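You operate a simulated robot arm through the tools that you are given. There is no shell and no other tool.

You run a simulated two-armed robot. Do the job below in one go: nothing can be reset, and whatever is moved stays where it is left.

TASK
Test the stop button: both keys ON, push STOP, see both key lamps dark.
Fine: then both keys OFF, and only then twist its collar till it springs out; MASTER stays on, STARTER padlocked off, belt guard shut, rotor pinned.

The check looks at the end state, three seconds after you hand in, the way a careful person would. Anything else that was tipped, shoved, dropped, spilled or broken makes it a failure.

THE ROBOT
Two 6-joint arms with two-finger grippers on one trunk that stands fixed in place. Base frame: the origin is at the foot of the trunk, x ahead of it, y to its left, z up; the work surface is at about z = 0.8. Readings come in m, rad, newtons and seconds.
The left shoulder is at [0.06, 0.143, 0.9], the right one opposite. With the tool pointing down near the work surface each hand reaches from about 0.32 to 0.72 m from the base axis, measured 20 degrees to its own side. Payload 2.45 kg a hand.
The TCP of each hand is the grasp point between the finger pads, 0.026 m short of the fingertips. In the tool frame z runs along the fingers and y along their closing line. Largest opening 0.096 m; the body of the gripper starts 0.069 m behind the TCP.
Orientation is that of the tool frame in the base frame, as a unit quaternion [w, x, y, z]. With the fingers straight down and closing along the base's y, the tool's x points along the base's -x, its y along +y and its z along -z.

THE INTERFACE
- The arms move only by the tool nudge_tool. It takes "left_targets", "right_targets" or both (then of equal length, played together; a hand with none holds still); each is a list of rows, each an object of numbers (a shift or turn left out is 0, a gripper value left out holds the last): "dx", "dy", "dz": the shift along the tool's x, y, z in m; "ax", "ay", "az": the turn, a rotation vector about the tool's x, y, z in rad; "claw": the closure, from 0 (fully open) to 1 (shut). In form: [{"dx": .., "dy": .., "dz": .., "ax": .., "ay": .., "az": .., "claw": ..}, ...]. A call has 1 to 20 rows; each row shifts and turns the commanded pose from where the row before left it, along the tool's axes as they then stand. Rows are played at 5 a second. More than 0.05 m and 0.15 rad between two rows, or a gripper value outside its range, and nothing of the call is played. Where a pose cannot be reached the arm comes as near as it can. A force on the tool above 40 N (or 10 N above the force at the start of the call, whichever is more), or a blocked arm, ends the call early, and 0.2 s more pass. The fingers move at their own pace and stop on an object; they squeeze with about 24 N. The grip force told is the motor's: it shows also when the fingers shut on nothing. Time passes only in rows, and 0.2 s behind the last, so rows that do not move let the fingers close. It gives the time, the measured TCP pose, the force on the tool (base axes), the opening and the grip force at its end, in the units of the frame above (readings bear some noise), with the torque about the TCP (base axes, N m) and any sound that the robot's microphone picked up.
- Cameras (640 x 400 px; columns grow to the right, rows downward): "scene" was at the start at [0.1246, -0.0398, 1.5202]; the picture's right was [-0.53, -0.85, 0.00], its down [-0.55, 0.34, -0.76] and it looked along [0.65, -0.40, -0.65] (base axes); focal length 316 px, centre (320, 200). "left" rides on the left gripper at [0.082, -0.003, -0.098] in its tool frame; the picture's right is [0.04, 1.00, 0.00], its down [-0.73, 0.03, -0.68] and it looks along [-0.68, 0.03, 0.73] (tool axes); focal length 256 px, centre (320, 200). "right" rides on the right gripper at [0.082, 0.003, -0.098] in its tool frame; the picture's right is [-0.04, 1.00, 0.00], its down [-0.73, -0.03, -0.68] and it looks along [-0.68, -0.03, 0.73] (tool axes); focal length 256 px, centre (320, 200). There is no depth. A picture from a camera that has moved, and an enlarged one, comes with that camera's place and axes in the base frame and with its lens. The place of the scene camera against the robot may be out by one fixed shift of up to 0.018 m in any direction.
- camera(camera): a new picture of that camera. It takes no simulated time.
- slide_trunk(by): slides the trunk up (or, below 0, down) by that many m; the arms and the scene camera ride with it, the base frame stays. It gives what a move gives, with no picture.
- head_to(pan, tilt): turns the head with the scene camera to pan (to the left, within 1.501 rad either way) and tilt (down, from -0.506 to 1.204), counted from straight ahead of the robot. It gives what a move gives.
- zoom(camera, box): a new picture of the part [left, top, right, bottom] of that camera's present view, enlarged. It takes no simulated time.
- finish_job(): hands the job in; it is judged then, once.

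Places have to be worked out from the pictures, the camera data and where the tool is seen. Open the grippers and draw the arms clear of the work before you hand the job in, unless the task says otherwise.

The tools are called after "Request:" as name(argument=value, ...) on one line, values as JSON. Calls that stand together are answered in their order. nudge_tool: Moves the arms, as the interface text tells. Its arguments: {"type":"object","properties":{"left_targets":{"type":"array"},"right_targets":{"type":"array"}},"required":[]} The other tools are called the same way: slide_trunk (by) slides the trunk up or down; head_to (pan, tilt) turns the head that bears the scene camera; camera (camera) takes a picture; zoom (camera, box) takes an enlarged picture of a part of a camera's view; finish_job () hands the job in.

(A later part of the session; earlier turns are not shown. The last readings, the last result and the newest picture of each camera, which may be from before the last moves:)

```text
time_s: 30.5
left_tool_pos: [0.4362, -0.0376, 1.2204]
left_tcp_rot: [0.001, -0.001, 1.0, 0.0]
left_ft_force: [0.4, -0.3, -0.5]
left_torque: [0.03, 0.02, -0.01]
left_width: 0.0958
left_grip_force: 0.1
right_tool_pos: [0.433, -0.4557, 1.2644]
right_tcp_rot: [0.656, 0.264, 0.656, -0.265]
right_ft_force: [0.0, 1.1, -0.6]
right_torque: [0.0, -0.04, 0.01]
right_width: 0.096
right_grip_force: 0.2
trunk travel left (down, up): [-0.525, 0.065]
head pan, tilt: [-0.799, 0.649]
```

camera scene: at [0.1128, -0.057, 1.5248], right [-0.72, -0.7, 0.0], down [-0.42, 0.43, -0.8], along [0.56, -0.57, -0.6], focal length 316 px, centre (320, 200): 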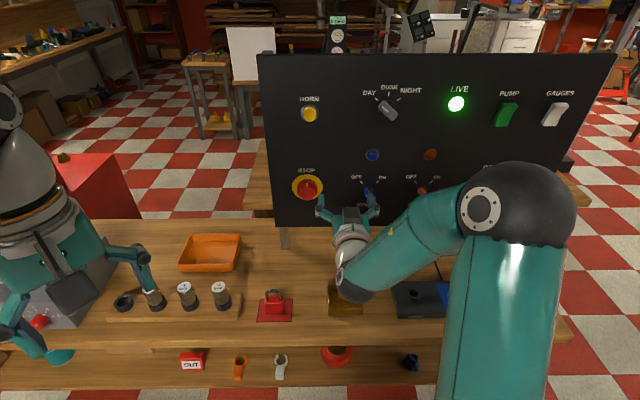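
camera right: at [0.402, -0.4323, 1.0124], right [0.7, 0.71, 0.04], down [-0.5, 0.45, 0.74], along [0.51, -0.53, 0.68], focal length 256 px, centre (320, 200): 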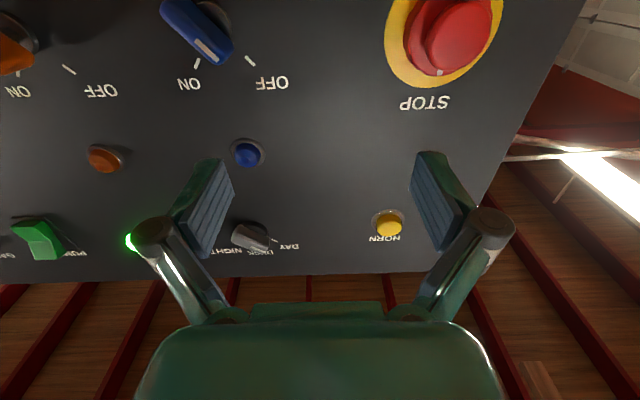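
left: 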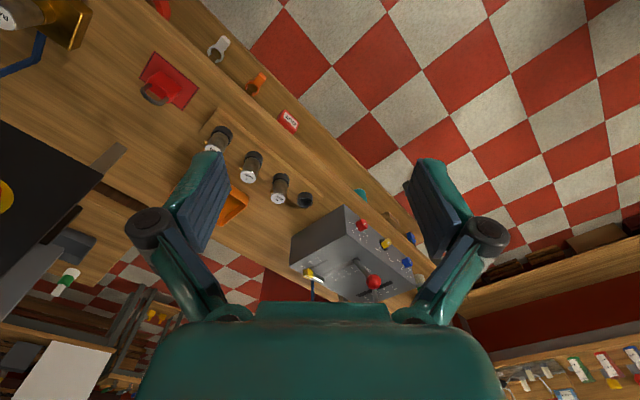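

The commanded pose follows the real one. Hand is at (0.433, -0.456, 1.264), well above the canister (top about z 0.90), so I lower the trunk by 0.2 m in two steps.

Request:
slide_trunk(by=-0.1)

Request:
camera(camera="scene")

```text
time_s: 31.9
left_tool_pos: [0.4362, -0.0369, 1.121]
left_tcp_rot: [0.0, 0.0, 1.0, 0.0]
left_ft_force: [-0.7, 0.8, 0.5]
left_torque: [-0.01, 0.01, 0.02]
left_width: 0.0961
left_grip_force: 0.1
right_tool_pos: [0.432, -0.4565, 1.1636]
right_tcp_rot: [0.656, 0.265, 0.656, -0.265]
right_ft_force: [-0.6, 0.2, 0.7]
right_torque: [0.0, -0.01, 0.02]
right_width: 0.0962
right_grip_force: 0.0
trunk travel left (down, up): [-0.425, 0.165]
head pan, tilt: [-0.799, 0.649]
```

```text
taken
camera scene: at [0.1128, -0.057, 1.4248], right [-0.72, -0.7, 0.0], down [-0.42, 0.43, -0.8], along [0.56, -0.57, -0.6], focal length 316 px, centre (320, 200)
```

scene: 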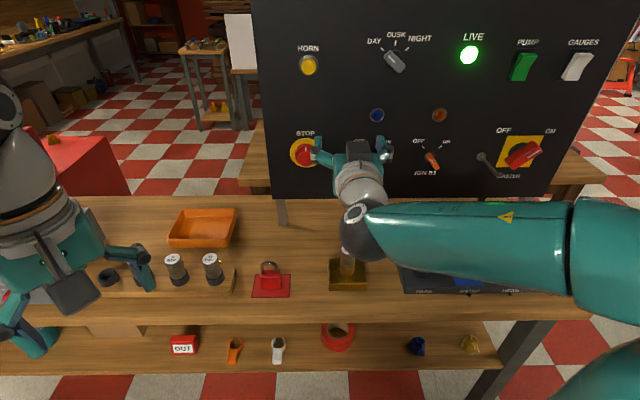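

Still clear everywhere. I lower the trunk another 0.08 m.

Request:
slide_trunk(by=-0.08)

Request:
camera(camera="scene")

Request:
camera(camera="right")

Request:
camera(camera="left")

```text
time_s: 33.0
left_tool_pos: [0.4378, -0.0368, 1.041]
left_tcp_rot: [0.0, 0.0, 1.0, 0.0]
left_ft_force: [0.5, -0.5, 0.2]
left_torque: [-0.04, -0.02, -0.01]
left_width: 0.0959
left_grip_force: 0.0
right_tool_pos: [0.4311, -0.4561, 1.0845]
right_tcp_rot: [0.655, 0.265, 0.656, -0.264]
right_ft_force: [-0.1, 0.6, -0.2]
right_torque: [0.02, -0.01, -0.01]
right_width: 0.0957
right_grip_force: 0.0
trunk travel left (down, up): [-0.345, 0.245]
head pan, tilt: [-0.799, 0.649]
```

```text
taken
camera scene: at [0.1127, -0.057, 1.3448], right [-0.72, -0.7, 0.0], down [-0.42, 0.43, -0.8], along [0.56, -0.57, -0.6], focal length 316 px, centre (320, 200)
```

scene: 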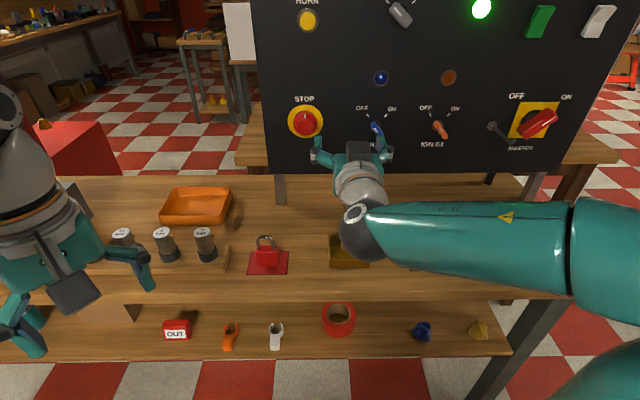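

```text
taken
camera right: at [0.3638, -0.3854, 1.0024], right [0.69, 0.72, 0.04], down [-0.51, 0.45, 0.73], along [0.51, -0.53, 0.68], focal length 256 px, centre (320, 200)
```

right: 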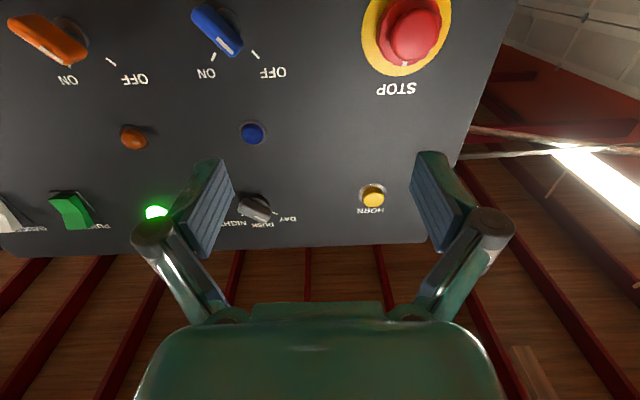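

```text
taken
camera left: at [0.3568, -0.0403, 1.139], right [-0.04, 1.0, 0.0], down [0.73, 0.03, 0.68], along [0.68, 0.03, -0.73], focal length 256 px, centre (320, 200)
```

left: 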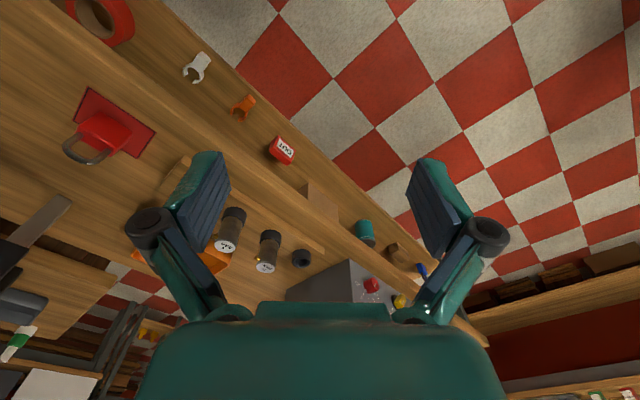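

All clear. Now I move the right hand across to stand in front of E2 and lower it slightly.

Request:
nudge_tool(right_targets=[{"dy": -0.03}, {"dy": -0.03}, {"dy": -0.0187, "dz": 0.018}, {"dx": 0.02, "dz": 0.015}, {"dx": 0.0245, "dz": 0.015}, {}])

Request:
camera(camera="right")

Request:
camera(camera="scene")

```text
time_s: 34.4
left_tool_pos: [0.4369, -0.0377, 1.0406]
left_tcp_rot: [0.0, -0.001, 1.0, 0.0]
left_ft_force: [-0.3, -0.3, 0.5]
left_torque: [0.03, 0.03, -0.01]
left_width: 0.0961
left_grip_force: 0.1
right_tool_pos: [0.4136, -0.54, 1.0417]
right_tcp_rot: [0.653, 0.268, 0.656, -0.266]
right_ft_force: [-0.1, 0.5, -1.2]
right_torque: [0.0, -0.03, -0.01]
right_width: 0.0958
right_grip_force: 0.1
right hand out of reach, approached as far as the arm can: row 5
trunk travel left (down, up): [-0.345, 0.245]
head pan, tilt: [-0.799, 0.649]
```

```text
taken
camera right: at [0.346, -0.4698, 0.9603], right [0.7, 0.72, 0.04], down [-0.51, 0.45, 0.74], along [0.51, -0.53, 0.68], focal length 256 px, centre (320, 200)
```

right: 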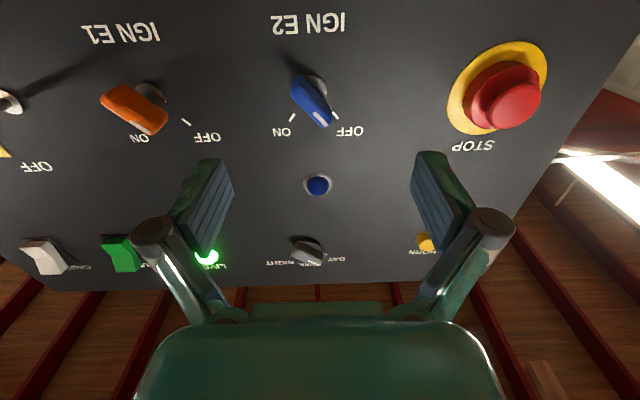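

```text
taken
camera scene: at [0.1127, -0.0572, 1.3448], right [-0.72, -0.7, 0.0], down [-0.42, 0.43, -0.8], along [0.56, -0.57, -0.6], focal length 316 px, centre (320, 200)
```

scene: 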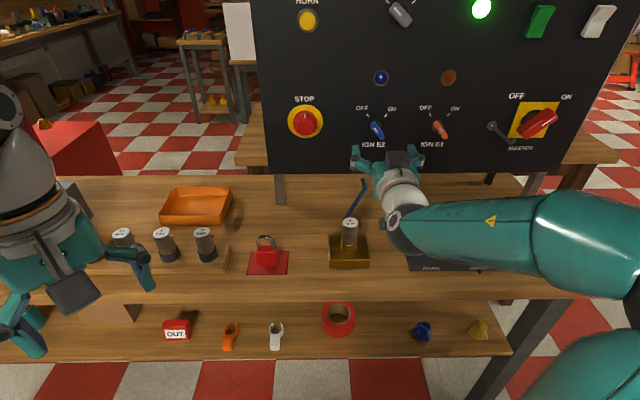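

Close enough to servo visually. I zoom to measure E2's base and lever against the hand's axis.

Request:
zoom(camera="right", box=[220, 0, 420, 220])

Request:
zoom(camera="scene", box=[340, 60, 480, 170])

```text
1.82 times, centred on (320, 110) of right
camera zoom: at [0.346, -0.4698, 0.9603], right [0.7, 0.72, 0.04], down [-0.51, 0.45, 0.74], along [0.51, -0.53, 0.68], focal length 465 px, centre (320, 364)
```

zoom: 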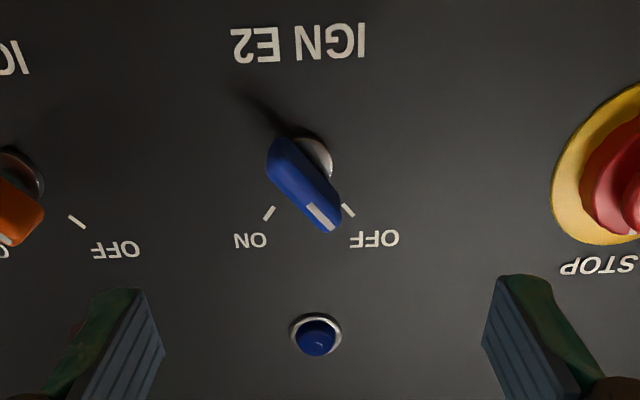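

```text
3.64 times, centred on (410, 115) of scene
camera zoom: at [0.1127, -0.0572, 1.3448], right [-0.72, -0.7, 0.0], down [-0.42, 0.43, -0.8], along [0.56, -0.57, -0.6], focal length 1151 px, centre (-7, 509)
```

zoom: 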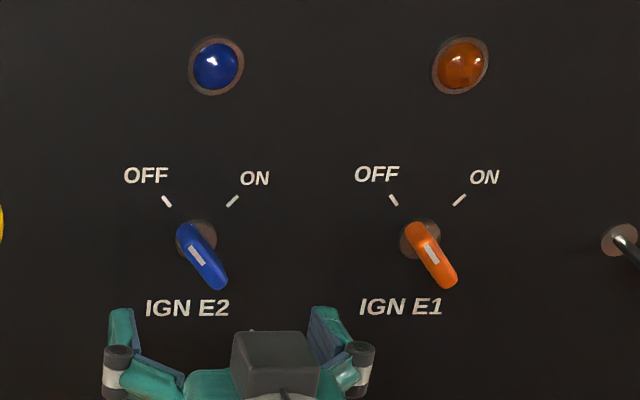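

E2 base triangulates to (0.506, -0.638, 1.038), lever front about 30 mm proud. I take a tighter look to get the lever's angle exactly.

Request:
zoom(camera="scene", box=[360, 100, 400, 150])

Request:
zoom(camera="right", box=[270, 50, 370, 150])

Request:
zoom(camera="scene", box=[420, 100, 460, 150])

```text
8.00 times, centred on (380, 125) of scene
camera zoom: at [0.1127, -0.0572, 1.3448], right [-0.72, -0.7, 0.0], down [-0.42, 0.43, -0.8], along [0.56, -0.57, -0.6], focal length 2532 px, centre (-160, 800)
```

zoom: 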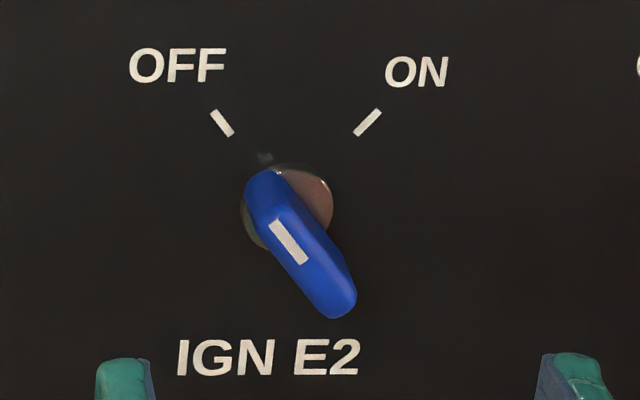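

```text
4.00 times, centred on (320, 100) of right
camera zoom: at [0.346, -0.4698, 0.9603], right [0.7, 0.72, 0.04], down [-0.51, 0.45, 0.74], along [0.51, -0.53, 0.68], focal length 1024 px, centre (320, 600)
```

zoom: 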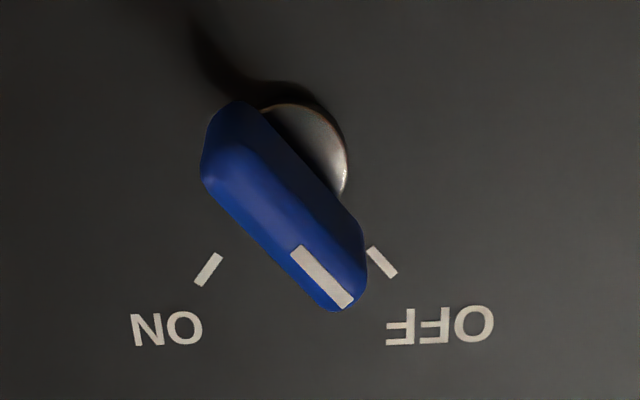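

```text
8.00 times, centred on (440, 125) of scene
camera zoom: at [0.1127, -0.0572, 1.3448], right [-0.72, -0.7, 0.0], down [-0.42, 0.43, -0.8], along [0.56, -0.57, -0.6], focal length 2532 px, centre (-640, 800)
```

zoom: 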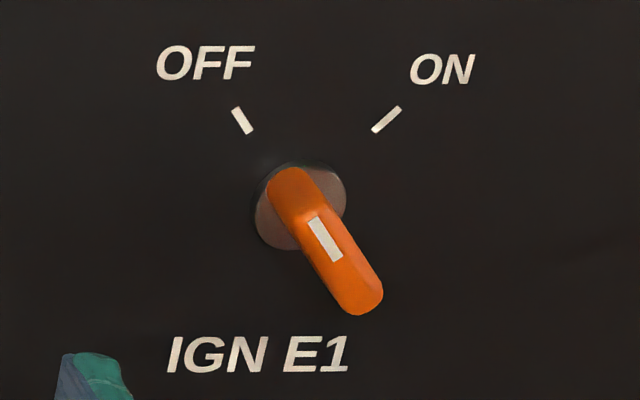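

The disk-centre fit gives E2 axis at about (0.502, -0.638, 1.041), 8 mm to the viewer's right of my tool axis, lever at about 38° toward OFF. I roll the hand to match, shift, and partly close the fingers while still off the panel.

Request:
nudge_tool(right_targets=[{"dy": -0.008, "claw": 0.45}, {"az": -0.134}, {"az": -0.134}, {"az": -0.134}, {"az": -0.134}, {"az": -0.134}, {}, {}])

Request:
camera(camera="right")

Request:
zoom(camera="right", box=[220, 40, 420, 240])

Request:
camera(camera="scene")

```text
time_s: 36.2
left_tool_pos: [0.4366, -0.0369, 1.0415]
left_tcp_rot: [0.0, 0.0, 1.0, 0.001]
left_ft_force: [0.8, -0.3, 0.1]
left_torque: [0.02, 0.01, -0.02]
left_width: 0.0961
left_grip_force: 0.1
right_tool_pos: [0.4131, -0.5404, 1.046]
right_tcp_rot: [0.532, 0.035, 0.707, -0.465]
right_ft_force: [-0.9, 0.1, 0.1]
right_torque: [0.04, -0.01, 0.0]
right_width: 0.0526
right_grip_force: 0.0
right hand out of reach, approached as far as the arm can: row 1
trunk travel left (down, up): [-0.345, 0.245]
head pan, tilt: [-0.799, 0.649]
```

```text
taken
camera right: at [0.3095, -0.5068, 0.9801], right [0.56, 0.58, -0.59], down [-0.19, 0.78, 0.59], along [0.81, -0.22, 0.55], focal length 256 px, centre (320, 200)
```

right: 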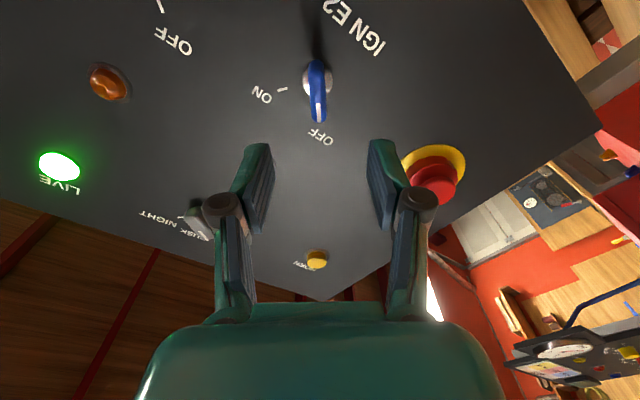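

```text
2.00 times, centred on (320, 140) of right
camera zoom: at [0.3095, -0.5068, 0.9801], right [0.56, 0.58, -0.59], down [-0.19, 0.78, 0.59], along [0.81, -0.22, 0.55], focal length 512 px, centre (320, 320)
```

zoom: 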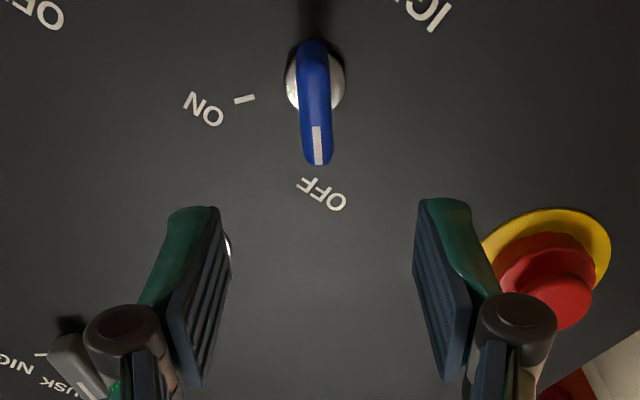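

```text
taken
camera scene: at [0.1129, -0.0571, 1.3448], right [-0.72, -0.7, 0.0], down [-0.42, 0.43, -0.8], along [0.56, -0.57, -0.6], focal length 316 px, centre (320, 200)
```

scene: 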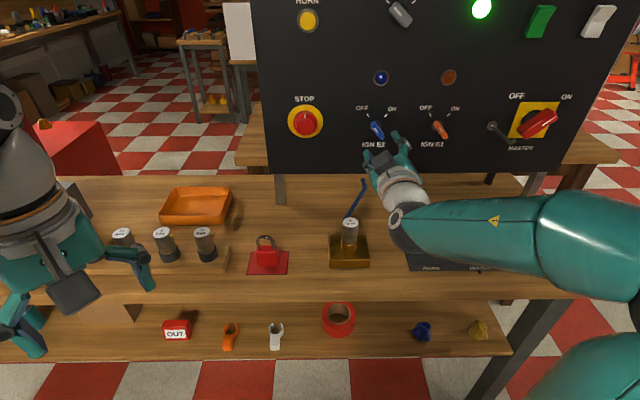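

The lever lines up vertically with the fingers. I'm off by about +7 mm in tool x and -3 mm in tool y; I correct that and go forward 50 mm, then check again.

Request:
nudge_tool(right_targets=[{"dz": 0.025}, {"dz": 0.025, "dx": 0.007, "dy": -0.003}, {}])

Request:
zoom(camera="right", box=[220, 40, 420, 240])

```text
time_s: 37.0
left_tool_pos: [0.4379, -0.0367, 1.0413]
left_tcp_rot: [-0.001, 0.0, 1.0, 0.001]
left_ft_force: [0.2, 0.6, 0.7]
left_torque: [-0.03, -0.02, 0.03]
left_width: 0.0961
left_grip_force: 0.0
right_tool_pos: [0.4512, -0.5721, 1.0493]
right_tcp_rot: [0.529, 0.037, 0.708, -0.467]
right_ft_force: [-0.2, 0.3, 0.7]
right_torque: [0.04, -0.02, 0.01]
right_width: 0.0529
right_grip_force: 0.1
right hand out of reach, approached as far as the arm can: row 2
trunk travel left (down, up): [-0.345, 0.245]
head pan, tilt: [-0.799, 0.649]
```

```text
2.00 times, centred on (320, 140) of right
camera zoom: at [0.3476, -0.5379, 0.9831], right [0.56, 0.58, -0.59], down [-0.18, 0.78, 0.6], along [0.81, -0.23, 0.55], focal length 512 px, centre (320, 320)
```

zoom: 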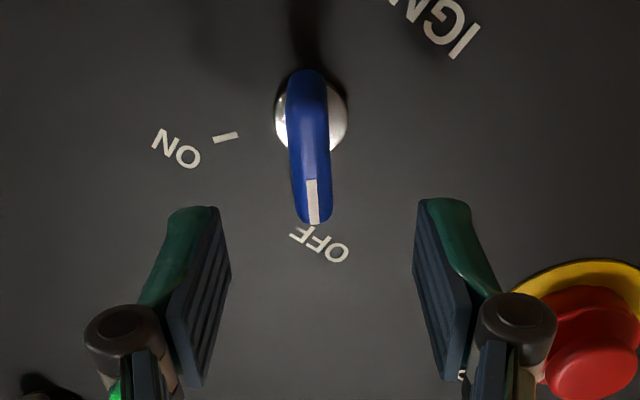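

The arm still can't get quite low enough here; it needs a slightly lower shoulder. I raise the hand 0.06 m relative to the arm, then slide the trunk down 0.06 m so the hand ends where it is now.

Request:
nudge_tool(right_targets=[{"dx": -0.0235, "dy": -0.0186}, {"dx": -0.0235, "dy": -0.0186}, {}])

Request:
slide_trunk(by=-0.06)

Request:
zoom(camera="right", box=[220, 40, 420, 240])

Request:
camera(camera="scene")

```text
time_s: 37.8
left_tool_pos: [0.4371, -0.0368, 1.041]
left_tcp_rot: [0.001, 0.0, 1.0, 0.0]
left_ft_force: [0.0, -0.7, 0.3]
left_torque: [0.02, 0.0, -0.03]
left_width: 0.0958
left_grip_force: 0.1
right_tool_pos: [0.451, -0.5723, 1.109]
right_tcp_rot: [0.532, 0.034, 0.707, -0.465]
right_ft_force: [1.0, 0.6, -0.1]
right_torque: [-0.01, -0.01, 0.03]
right_width: 0.0528
right_grip_force: 0.0
trunk travel left (down, up): [-0.345, 0.245]
head pan, tilt: [-0.799, 0.649]
```

```text
time_s: 38.8
left_tool_pos: [0.4374, -0.0374, 0.9816]
left_tcp_rot: [0.0, 0.0, 1.0, 0.0]
left_ft_force: [-0.1, -0.1, 0.5]
left_torque: [-0.01, 0.02, 0.03]
left_width: 0.096
left_grip_force: 0.0
right_tool_pos: [0.4502, -0.5717, 1.0472]
right_tcp_rot: [0.532, 0.033, 0.706, -0.466]
right_ft_force: [0.1, -0.4, 0.2]
right_torque: [0.01, 0.01, 0.01]
right_width: 0.0528
right_grip_force: 0.0
trunk travel left (down, up): [-0.285, 0.305]
head pan, tilt: [-0.799, 0.649]
```

```text
2.00 times, centred on (320, 140) of right
camera zoom: at [0.3465, -0.5389, 0.9819], right [0.56, 0.58, -0.59], down [-0.19, 0.78, 0.59], along [0.81, -0.22, 0.55], focal length 512 px, centre (320, 320)
```

zoom: 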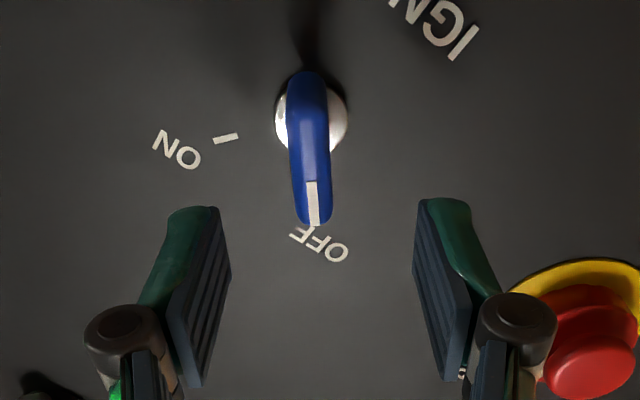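

```text
taken
camera scene: at [0.1127, -0.057, 1.2848], right [-0.72, -0.7, 0.0], down [-0.42, 0.43, -0.8], along [0.56, -0.57, -0.6], focal length 316 px, centre (320, 200)
```

scene: 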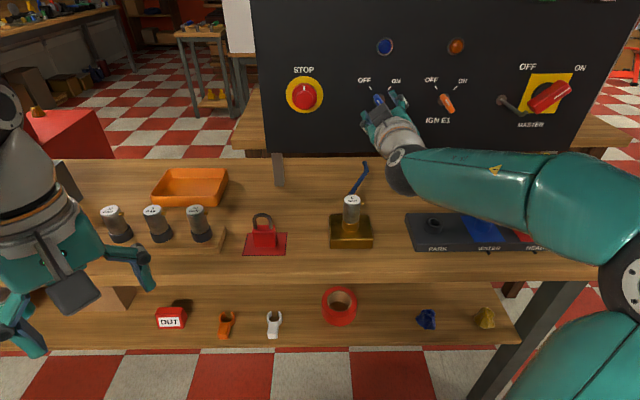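

Same spot, with more reach now. The disk centre shows I need about +11 mm in tool x and -4 mm in tool y; I apply this with 20 mm forward.

Request:
nudge_tool(right_targets=[{"dx": 0.011, "dy": -0.004}, {"dz": 0.02}, {}])

Request:
zoom(camera="right", box=[220, 40, 420, 240])

```text
time_s: 39.6
left_tool_pos: [0.4375, -0.0373, 0.9806]
left_tcp_rot: [0.001, 0.0, 1.0, 0.0]
left_ft_force: [-0.5, -1.2, 0.3]
left_torque: [0.03, 0.01, 0.01]
left_width: 0.0958
left_grip_force: 0.0
right_tool_pos: [0.459, -0.593, 1.0399]
right_tcp_rot: [0.532, 0.034, 0.707, -0.465]
right_ft_force: [0.3, 0.1, -0.8]
right_torque: [0.0, -0.01, -0.05]
right_width: 0.0526
right_grip_force: 0.0
trunk travel left (down, up): [-0.285, 0.305]
head pan, tilt: [-0.799, 0.649]
```

```text
2.00 times, centred on (320, 140) of right
camera zoom: at [0.3546, -0.5601, 0.9745], right [0.56, 0.58, -0.59], down [-0.19, 0.78, 0.59], along [0.81, -0.22, 0.55], focal length 512 px, centre (320, 320)
```

zoom: 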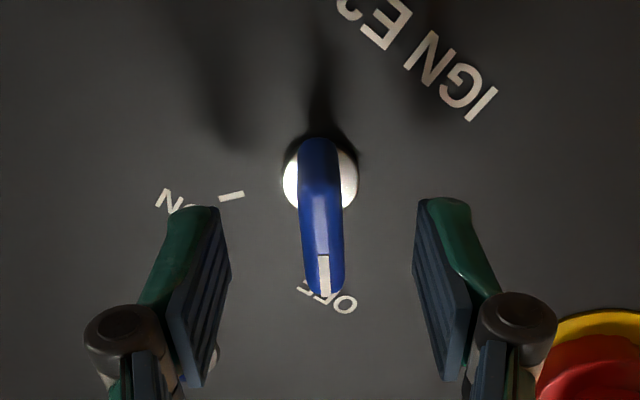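

Nearly centred now (within about 1–2 mm), with a remaining 3–4° roll error. I trim the roll and advance 20 mm so the fingers straddle the lever.

Request:
nudge_tool(right_targets=[{"az": -0.05, "dx": -0.001, "dy": -0.001}, {"dz": 0.01}, {"dz": 0.01}, {}])

Request:
zoom(camera="right", box=[220, 80, 420, 280])

Request:
zoom(camera="scene", box=[340, 40, 480, 150])

```text
time_s: 40.6
left_tool_pos: [0.4362, -0.0364, 0.9818]
left_tcp_rot: [0.0, 0.001, 1.0, 0.0]
left_ft_force: [0.2, 0.0, 0.1]
left_torque: [-0.03, -0.03, 0.0]
left_width: 0.0958
left_grip_force: 0.1
right_tool_pos: [0.4731, -0.6091, 1.0428]
right_tcp_rot: [0.52, 0.017, 0.707, -0.479]
right_ft_force: [0.3, 0.4, 0.8]
right_torque: [-0.02, -0.02, -0.02]
right_width: 0.0528
right_grip_force: 0.0
trunk travel left (down, up): [-0.285, 0.305]
head pan, tilt: [-0.799, 0.649]
```

```text
2.00 times, centred on (320, 180) of right
camera zoom: at [0.3666, -0.5766, 0.9792], right [0.54, 0.56, -0.63], down [-0.17, 0.8, 0.57], along [0.83, -0.2, 0.53], focal length 512 px, centre (320, 240)
```

zoom: 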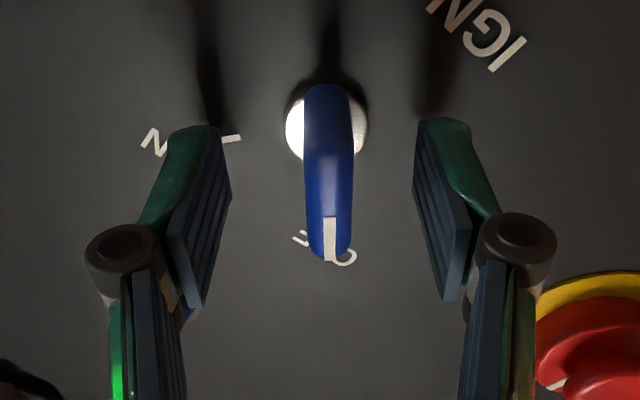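

```text
3.64 times, centred on (410, 95) of scene
camera zoom: at [0.1129, -0.0571, 1.2848], right [-0.72, -0.7, 0.0], down [-0.42, 0.43, -0.8], along [0.56, -0.57, -0.6], focal length 1151 px, centre (-7, 582)
```

zoom: 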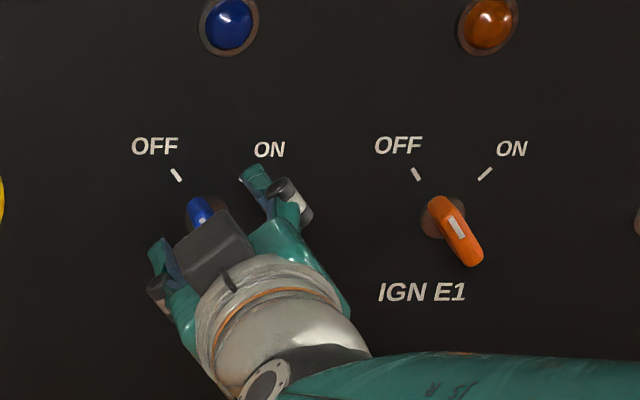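

Centre is 2–2.5 mm to tool +y. I correct, go in the last 8 mm and close the fingers on the lever.

Request:
nudge_tool(right_targets=[{"dy": 0.0023}, {"dz": 0.008}, {"claw": 0.7}, {"claw": 0.95}, {}, {}, {}])

Request:
zoom(camera="right", box=[220, 80, 420, 280])

```text
time_s: 42.2
left_tool_pos: [0.4381, -0.036, 0.9825]
left_tcp_rot: [0.001, 0.0, 1.0, 0.0]
left_ft_force: [-0.4, 0.7, 0.4]
left_torque: [0.0, 0.01, 0.03]
left_width: 0.0958
left_grip_force: 0.1
right_tool_pos: [0.4786, -0.6119, 1.0416]
right_tcp_rot: [0.52, 0.018, 0.707, -0.479]
right_ft_force: [1.1, 0.0, 1.2]
right_torque: [0.81, -0.56, -0.11]
right_width: 0.0121
right_grip_force: 39.3
trunk travel left (down, up): [-0.285, 0.305]
head pan, tilt: [-0.799, 0.649]
```

```text
2.00 times, centred on (320, 180) of right
camera zoom: at [0.3731, -0.5802, 0.9782], right [0.54, 0.56, -0.63], down [-0.17, 0.8, 0.57], along [0.82, -0.2, 0.53], focal length 512 px, centre (320, 240)
```

zoom: 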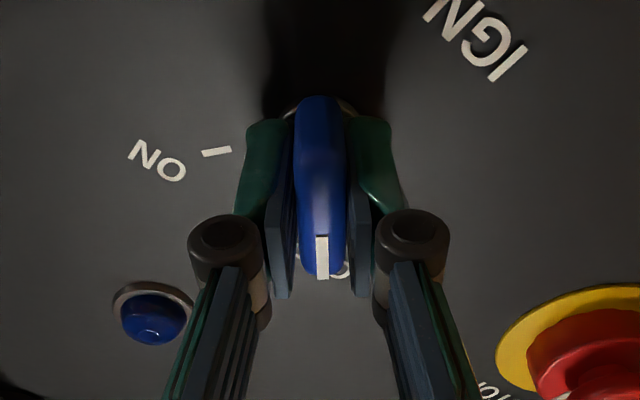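

Gripped (12 mm width). Now I turn the key clockwise toward ON in steps, first about 40°, watching the forces.

Request:
nudge_tool(right_targets=[{"az": 0.14}, {"az": 0.14}, {"az": 0.14}, {"az": 0.14}, {"az": 0.14}, {}])

Request:
zoom(camera="right", box=[220, 80, 420, 280])

```text
time_s: 43.6
left_tool_pos: [0.4359, -0.037, 0.9806]
left_tcp_rot: [0.001, 0.0, 1.0, 0.0]
left_ft_force: [0.6, -1.1, 0.2]
left_torque: [0.0, 0.03, 0.0]
left_width: 0.096
left_grip_force: 0.1
right_tool_pos: [0.477, -0.6133, 1.042]
right_tcp_rot: [0.653, 0.26, 0.657, -0.272]
right_ft_force: [-4.4, -4.5, 2.4]
right_torque: [-0.67, -0.72, -0.14]
right_width: 0.012
right_grip_force: 39.3
trunk travel left (down, up): [-0.285, 0.305]
head pan, tilt: [-0.799, 0.649]
```

```text
2.00 times, centred on (320, 180) of right
camera zoom: at [0.4091, -0.5431, 0.9606], right [0.7, 0.72, 0.02], down [-0.5, 0.46, 0.73], along [0.52, -0.52, 0.68], focal length 512 px, centre (320, 240)
```

zoom: 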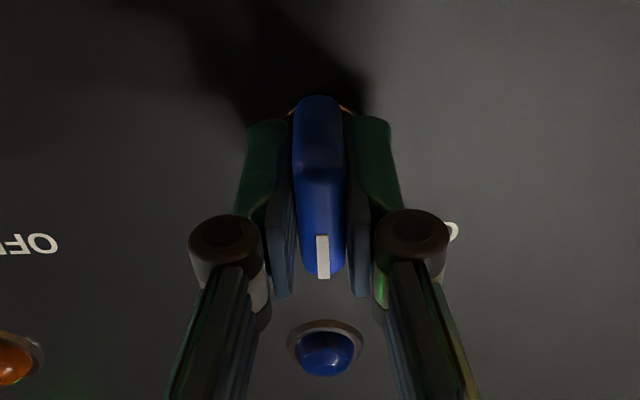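

The key turns with the hand. I continue to the ON tick.

Request:
nudge_tool(right_targets=[{"az": 0.14}, {"az": 0.14}, {"az": 0.14}, {"az": 0.14}, {"az": 0.12}, {}])

Request:
camera(camera="right")

Request:
zoom(camera="scene", box=[340, 20, 480, 150])

```text
time_s: 44.7
left_tool_pos: [0.4361, -0.0377, 0.9813]
left_tcp_rot: [0.0, 0.0, 1.0, 0.0]
left_ft_force: [0.5, 0.3, 0.6]
left_torque: [-0.01, 0.01, -0.01]
left_width: 0.096
left_grip_force: 0.1
right_tool_pos: [0.4783, -0.6132, 1.044]
right_tcp_rot: [0.697, 0.451, 0.552, -0.074]
right_ft_force: [-15.1, -5.9, -10.2]
right_torque: [-0.52, -0.36, -0.98]
right_width: 0.0122
right_grip_force: 39.0
right hand out of reach, approached as far as the arm can: row 4, 5
trunk travel left (down, up): [-0.285, 0.305]
head pan, tilt: [-0.799, 0.649]
stopped in row 5 (right hand): the force on the tool passed its limit at 50 N (the readings are from after the stop); the commanded pose is now the measured one
```

```text
taken
camera right: at [0.4418, -0.5094, 0.9774], right [0.59, 0.56, 0.58], down [-0.77, 0.18, 0.61], along [0.24, -0.81, 0.54], focal length 256 px, centre (320, 200)
```

right: 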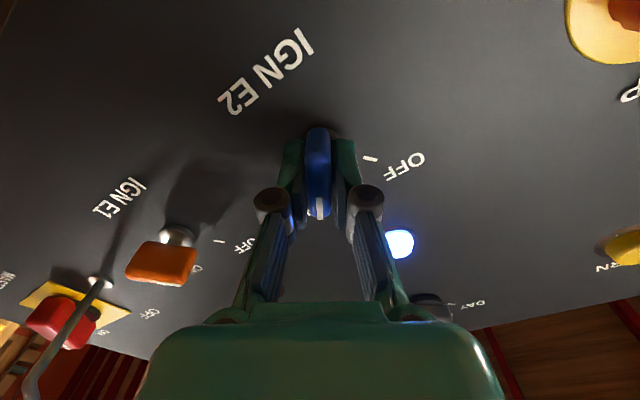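

```text
3.08 times, centred on (410, 85) of scene
camera zoom: at [0.1118, -0.0584, 1.2846], right [-0.72, -0.7, 0.0], down [-0.42, 0.43, -0.8], along [0.56, -0.57, -0.6], focal length 974 px, centre (43, 554)
```

zoom: 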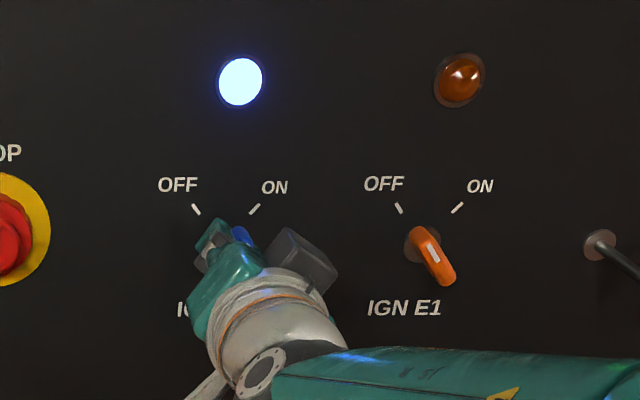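

E2's lamp is lit — key E2 is ON; the last bit hit a joint limit and pushed sideways. I open the fingers and back straight out, then check that it stays ON.

Request:
nudge_tool(right_targets=[{"claw": 0.5}, {}, {}, {"dz": -0.02}, {"dz": -0.03}, {"dz": -0.02}, {}])

Request:
camera(camera="right")

Request:
zoom(camera="scene", box=[340, 20, 480, 150])

```text
time_s: 46.3
left_tool_pos: [0.4352, -0.0363, 0.9819]
left_tcp_rot: [-0.001, 0.0, 1.0, 0.0]
left_ft_force: [-0.4, 0.8, -0.2]
left_torque: [-0.04, -0.02, -0.04]
left_width: 0.0961
left_grip_force: 0.2
right_tool_pos: [0.4307, -0.5602, 1.0439]
right_tcp_rot: [0.698, 0.448, 0.554, -0.071]
right_ft_force: [0.9, -0.2, 0.1]
right_torque: [0.02, -0.02, 0.01]
right_width: 0.0482
right_grip_force: 0.1
trunk travel left (down, up): [-0.285, 0.305]
head pan, tilt: [-0.799, 0.649]
```

```text
taken
camera right: at [0.3942, -0.4569, 0.9784], right [0.58, 0.57, 0.58], down [-0.78, 0.17, 0.61], along [0.25, -0.8, 0.54], focal length 256 px, centre (320, 200)
```

right: 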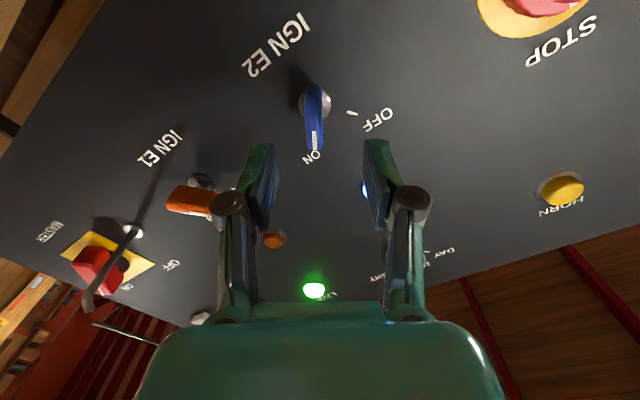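

```text
3.08 times, centred on (410, 85) of scene
camera zoom: at [0.113, -0.057, 1.2847], right [-0.72, -0.7, 0.0], down [-0.42, 0.43, -0.8], along [0.56, -0.57, -0.6], focal length 974 px, centre (43, 554)
```

zoom: 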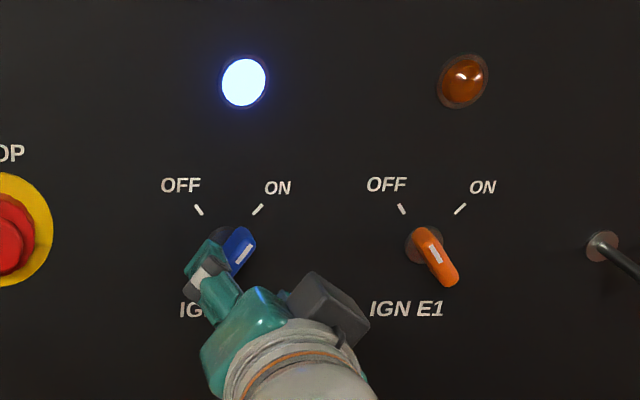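

E2 stays ON with its lamp lit. E1 axis I put at (0.403, -0.741, 1.039). I roll the hand back to the OFF angle and shift about 0.149 m to the viewer's right, well off the panel.

Request:
nudge_tool(right_targets=[{"az": -0.13}, {"az": -0.13}, {"az": -0.13}, {"az": -0.13}, {"az": -0.13}, {"az": -0.13}, {"az": -0.13}, {"az": -0.13}, {"az": -0.13}, {"az": -0.13}, {}])

Request:
nudge_tool(right_targets=[{"dx": 0.0202, "dy": -0.0219}, {"dx": 0.0202, "dy": -0.0219}, {"dx": 0.0202, "dy": -0.0219}, {"dx": 0.0202, "dy": -0.0219}, {"dx": 0.0202, "dy": -0.0219}, {}])

Request:
camera(camera="right")

Request:
camera(camera="scene")

```text
time_s: 48.7
left_tool_pos: [0.4375, -0.0366, 0.9806]
left_tcp_rot: [-0.001, 0.0, 1.0, -0.001]
left_ft_force: [-0.4, 0.0, -0.8]
left_torque: [0.01, 0.0, 0.02]
left_width: 0.0962
left_grip_force: 0.0
right_tool_pos: [0.4306, -0.5604, 1.0442]
right_tcp_rot: [0.512, 0.021, 0.712, -0.48]
right_ft_force: [1.1, 0.0, 0.0]
right_torque: [-0.02, -0.01, 0.02]
right_width: 0.0479
right_grip_force: 0.1
trunk travel left (down, up): [-0.285, 0.305]
head pan, tilt: [-0.799, 0.649]
```

```text
time_s: 50.1
left_tool_pos: [0.4373, -0.0354, 0.9819]
left_tcp_rot: [0.0, 0.0, 1.0, 0.0]
left_ft_force: [0.6, -0.6, 0.0]
left_torque: [0.0, -0.02, 0.0]
left_width: 0.096
left_grip_force: 0.1
right_tool_pos: [0.3847, -0.6021, 1.0838]
right_tcp_rot: [0.508, 0.025, 0.714, -0.481]
right_ft_force: [0.5, 0.2, 0.6]
right_torque: [-0.02, 0.03, -0.03]
right_width: 0.0481
right_grip_force: 0.1
right hand out of reach, approached as far as the arm can: row 2, 3, 4, 5
trunk travel left (down, up): [-0.285, 0.305]
head pan, tilt: [-0.799, 0.649]
```

```text
taken
camera right: at [0.2776, -0.5681, 1.0224], right [0.54, 0.55, -0.63], down [-0.14, 0.8, 0.58], along [0.83, -0.23, 0.51], focal length 256 px, centre (320, 200)
```

right: 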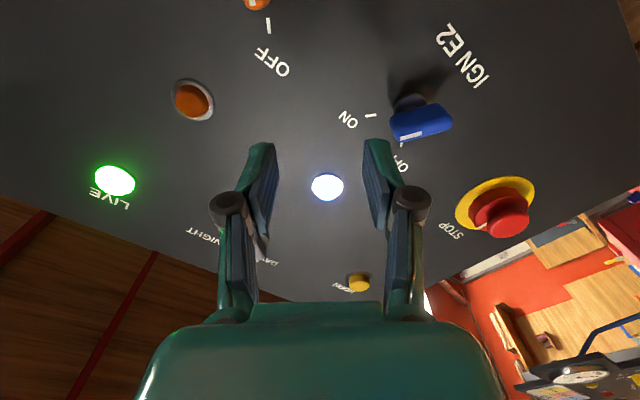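

```text
taken
camera scene: at [0.1129, -0.0571, 1.2847], right [-0.72, -0.7, 0.0], down [-0.42, 0.43, -0.8], along [0.56, -0.57, -0.6], focal length 316 px, centre (320, 200)
```

scene: 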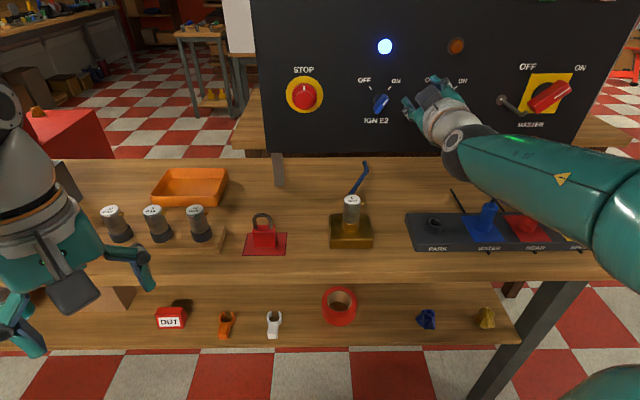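

The arm hangs up 6 cm short of E1 in this roll. I test whether it's the roll that limits by unrolling the hand to level and then moving toward E1's front.

Request:
nudge_tool(right_targets=[{"az": 0.145}, {"az": 0.145}, {"az": 0.145}, {"az": 0.145}, {"az": 0.145}, {"dy": -0.029}, {"dy": -0.029}, {"dy": -0.029}, {}])

Request:
camera(camera="scene")

Request:
camera(camera="right")

```text
time_s: 52.1
left_tool_pos: [0.4367, -0.0363, 0.982]
left_tcp_rot: [0.0, 0.0, 1.0, 0.001]
left_ft_force: [-0.8, 0.5, 0.1]
left_torque: [0.0, 0.01, -0.01]
left_width: 0.0959
left_grip_force: 0.1
right_tool_pos: [0.368, -0.612, 1.0913]
right_tcp_rot: [0.621, 0.289, 0.678, -0.268]
right_ft_force: [-0.4, 0.6, -0.5]
right_torque: [-0.01, 0.03, 0.02]
right_width: 0.0479
right_grip_force: 0.1
right hand out of reach, approached as far as the arm can: row 6, 7, 8
trunk travel left (down, up): [-0.285, 0.305]
head pan, tilt: [-0.799, 0.649]
```

```text
taken
camera scene: at [0.1128, -0.057, 1.2848], right [-0.72, -0.7, 0.0], down [-0.42, 0.43, -0.8], along [0.56, -0.57, -0.6], focal length 316 px, centre (320, 200)
```

scene: 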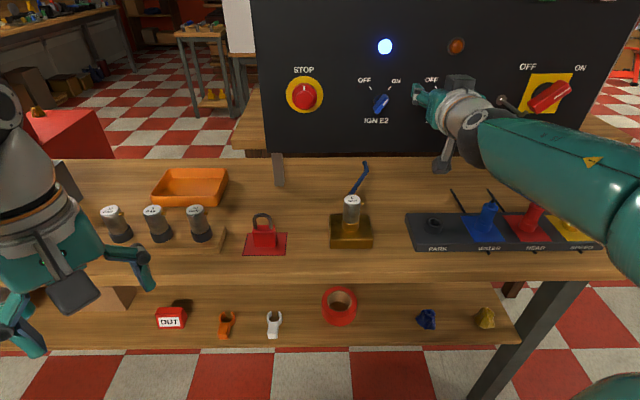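

```text
taken
camera right: at [0.2989, -0.5342, 1.0175], right [0.73, 0.68, 0.04], down [-0.44, 0.43, 0.79], along [0.53, -0.59, 0.61], focal length 256 px, centre (320, 200)
```

right: 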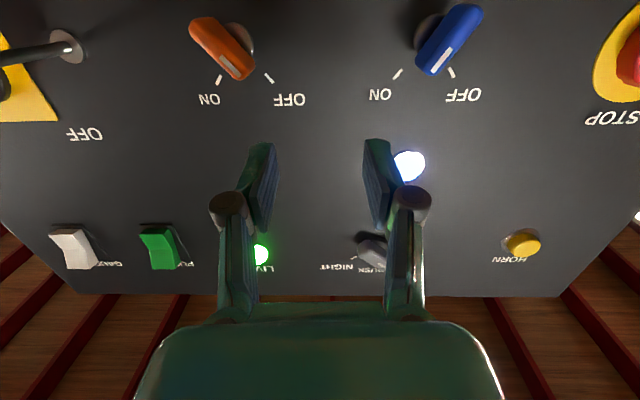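

The limit is not the roll. I look at the arm's shape (elbow) by turning the head to the right.

Request:
head_to(pan=-1.45, tilt=0.75)

Request:
camera(camera="scene")

```text
time_s: 53.2
left_tool_pos: [0.4368, -0.0368, 0.983]
left_tcp_rot: [-0.001, -0.001, 1.0, -0.001]
left_ft_force: [0.2, -0.7, -0.8]
left_torque: [0.0, 0.0, -0.02]
left_width: 0.0961
left_grip_force: 0.1
right_tool_pos: [0.3682, -0.6115, 1.0906]
right_tcp_rot: [0.621, 0.289, 0.677, -0.268]
right_ft_force: [0.4, -0.1, 0.0]
right_torque: [0.02, 0.02, 0.03]
right_width: 0.0481
right_grip_force: 0.1
trunk travel left (down, up): [-0.285, 0.305]
head pan, tilt: [-1.45, 0.75]
```

```text
taken
camera scene: at [0.0624, -0.0771, 1.2762], right [-0.99, -0.12, 0.0], down [-0.08, 0.68, -0.73], along [0.09, -0.73, -0.68], focal length 316 px, centre (320, 200)
```

scene: 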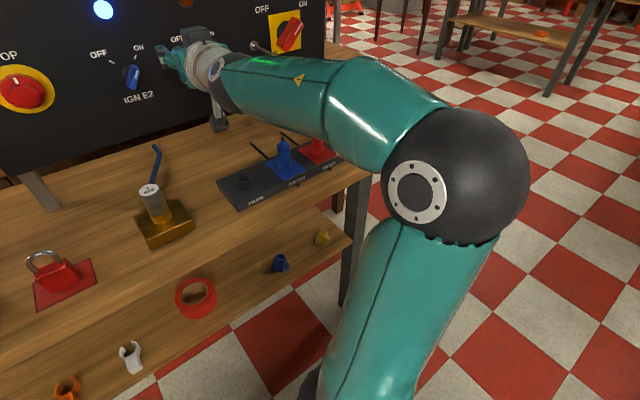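

The elbow lies behind and outside of the shoulder. I test whether a greater height relative to the shoulder frees the way: raise 0.09 m, re-level, then move right.

Request:
nudge_tool(right_targets=[{"dx": -0.03}, {"dx": -0.03}, {"dx": -0.03}, {"ay": -0.086}, {"ax": -0.042}, {"dy": -0.025}, {"dy": -0.025}, {"dy": -0.025}, {}])

Request:
camera(camera="scene")

```text
time_s: 55.2
left_tool_pos: [0.4359, -0.0369, 0.982]
left_tcp_rot: [0.0, 0.001, 1.0, 0.001]
left_ft_force: [0.4, -1.3, -0.6]
left_torque: [-0.02, 0.02, -0.04]
left_width: 0.0962
left_grip_force: 0.0
right_tool_pos: [0.3084, -0.6758, 1.1726]
right_tcp_rot: [0.66, 0.265, 0.651, -0.266]
right_ft_force: [-0.1, 0.8, 0.8]
right_torque: [-0.03, 0.03, -0.01]
right_width: 0.0477
right_grip_force: 0.0
right hand out of reach, approached as far as the arm can: row 1, 2, 3, 4, 5
trunk travel left (down, up): [-0.285, 0.305]
head pan, tilt: [-1.45, 0.75]
```

```text
taken
camera scene: at [0.0622, -0.0772, 1.2762], right [-0.99, -0.12, 0.0], down [-0.08, 0.68, -0.73], along [0.09, -0.73, -0.68], focal length 316 px, centre (320, 200)
```

scene: 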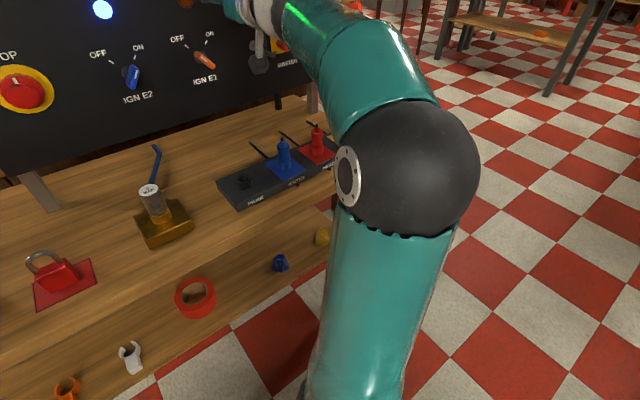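

With more relative height the arm reaches (0.308, -0.676, 1.173) nicely level. So I'll lower the trunk further; first I raise the left hand by 0.12 m to keep it clear of the table.

Request:
nudge_tool(left_targets=[{"dz": -0.03}, {"dz": -0.03}, {"dz": -0.03}, {"dz": -0.03}, {}])

Request:
head_to(pan=-0.8, tilt=0.65)

Request:
camera(camera="scene")

```text
time_s: 56.4
left_tool_pos: [0.4053, -0.0168, 1.0317]
left_tcp_rot: [0.001, 0.0, 1.0, -0.001]
left_ft_force: [-0.5, 0.5, -0.4]
left_torque: [0.04, -0.02, 0.0]
left_width: 0.096
left_grip_force: 0.0
left hand out of reach, approached as far as the arm can: row 2, 3, 4
right_tool_pos: [0.3071, -0.6747, 1.1724]
right_tcp_rot: [0.66, 0.265, 0.651, -0.266]
right_ft_force: [-0.1, 0.3, -0.4]
right_torque: [0.0, -0.02, -0.02]
right_width: 0.0479
right_grip_force: 0.0
trunk travel left (down, up): [-0.285, 0.305]
head pan, tilt: [-1.45, 0.75]
```

```text
time_s: 57.4
left_tool_pos: [0.4062, -0.0159, 1.0319]
left_tcp_rot: [0.001, 0.0, 1.0, -0.001]
left_ft_force: [-0.9, -0.1, -0.4]
left_torque: [0.04, 0.0, 0.03]
left_width: 0.096
left_grip_force: 0.0
right_tool_pos: [0.3088, -0.6761, 1.1722]
right_tcp_rot: [0.659, 0.266, 0.651, -0.267]
right_ft_force: [-0.8, 0.1, 0.5]
right_torque: [-0.03, -0.02, 0.01]
right_width: 0.0481
right_grip_force: 0.1
trunk travel left (down, up): [-0.285, 0.305]
head pan, tilt: [-0.799, 0.649]
```

```text
taken
camera scene: at [0.1127, -0.0571, 1.2847], right [-0.72, -0.7, 0.0], down [-0.42, 0.43, -0.8], along [0.55, -0.57, -0.6], focal length 316 px, centre (320, 200)
```

scene: 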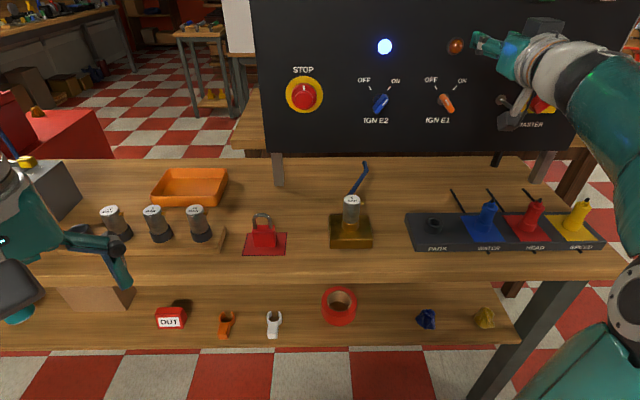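

The left hand hangs in free air well ahead of the table edge. I roll the right hand to the E1 lever angle (this also lifts its camera away from the blue plug) and lower the trunk 0.11 m.

Request:
nudge_tool(right_targets=[{"az": -0.145}, {"az": -0.145}, {"az": -0.145}, {"az": -0.145}, {"az": -0.14}, {}])

Request:
slide_trunk(by=-0.11)

Request:
camera(camera="scene")

Request:
camera(camera="right")

```text
time_s: 58.8
left_tool_pos: [0.4059, -0.0177, 1.0319]
left_tcp_rot: [0.0, 0.0, 1.0, -0.001]
left_ft_force: [0.0, -0.3, -0.2]
left_torque: [-0.01, -0.01, -0.01]
left_width: 0.0962
left_grip_force: 0.1
right_tool_pos: [0.3088, -0.6764, 1.173]
right_tcp_rot: [0.523, 0.017, 0.703, -0.482]
right_ft_force: [0.2, 0.1, 0.1]
right_torque: [-0.02, 0.01, 0.01]
right_width: 0.0482
right_grip_force: 0.1
trunk travel left (down, up): [-0.285, 0.305]
head pan, tilt: [-0.799, 0.649]
```

```text
time_s: 60.2
left_tool_pos: [0.4062, -0.0183, 0.9223]
left_tcp_rot: [0.001, 0.0, 1.0, 0.0]
left_ft_force: [0.2, -0.2, 0.3]
left_torque: [-0.02, -0.02, -0.02]
left_width: 0.0961
left_grip_force: 0.1
right_tool_pos: [0.3087, -0.6767, 1.0638]
right_tcp_rot: [0.523, 0.02, 0.702, -0.482]
right_ft_force: [-0.5, -0.4, -0.1]
right_torque: [-0.01, 0.04, 0.0]
right_width: 0.0481
right_grip_force: 0.1
trunk travel left (down, up): [-0.175, 0.415]
head pan, tilt: [-0.799, 0.649]
```

```text
taken
camera scene: at [0.1127, -0.057, 1.1748], right [-0.72, -0.7, 0.0], down [-0.42, 0.43, -0.8], along [0.56, -0.57, -0.6], focal length 316 px, centre (320, 200)
```

scene: 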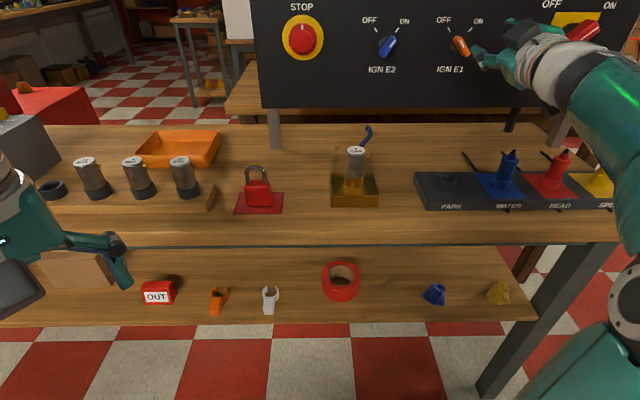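

```text
taken
camera right: at [0.2036, -0.6453, 0.9982], right [0.55, 0.55, -0.63], down [-0.17, 0.81, 0.56], along [0.82, -0.2, 0.54], focal length 256 px, centre (320, 200)
```

right: 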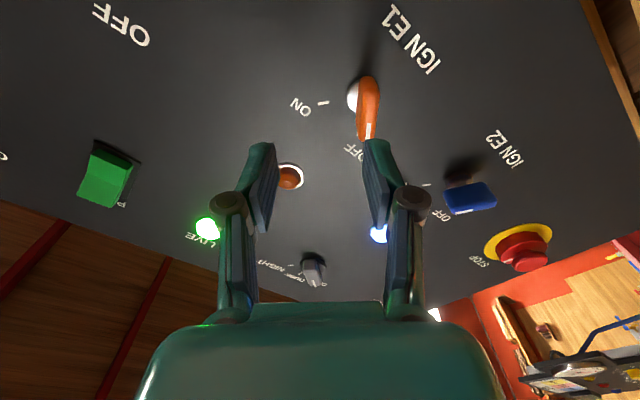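

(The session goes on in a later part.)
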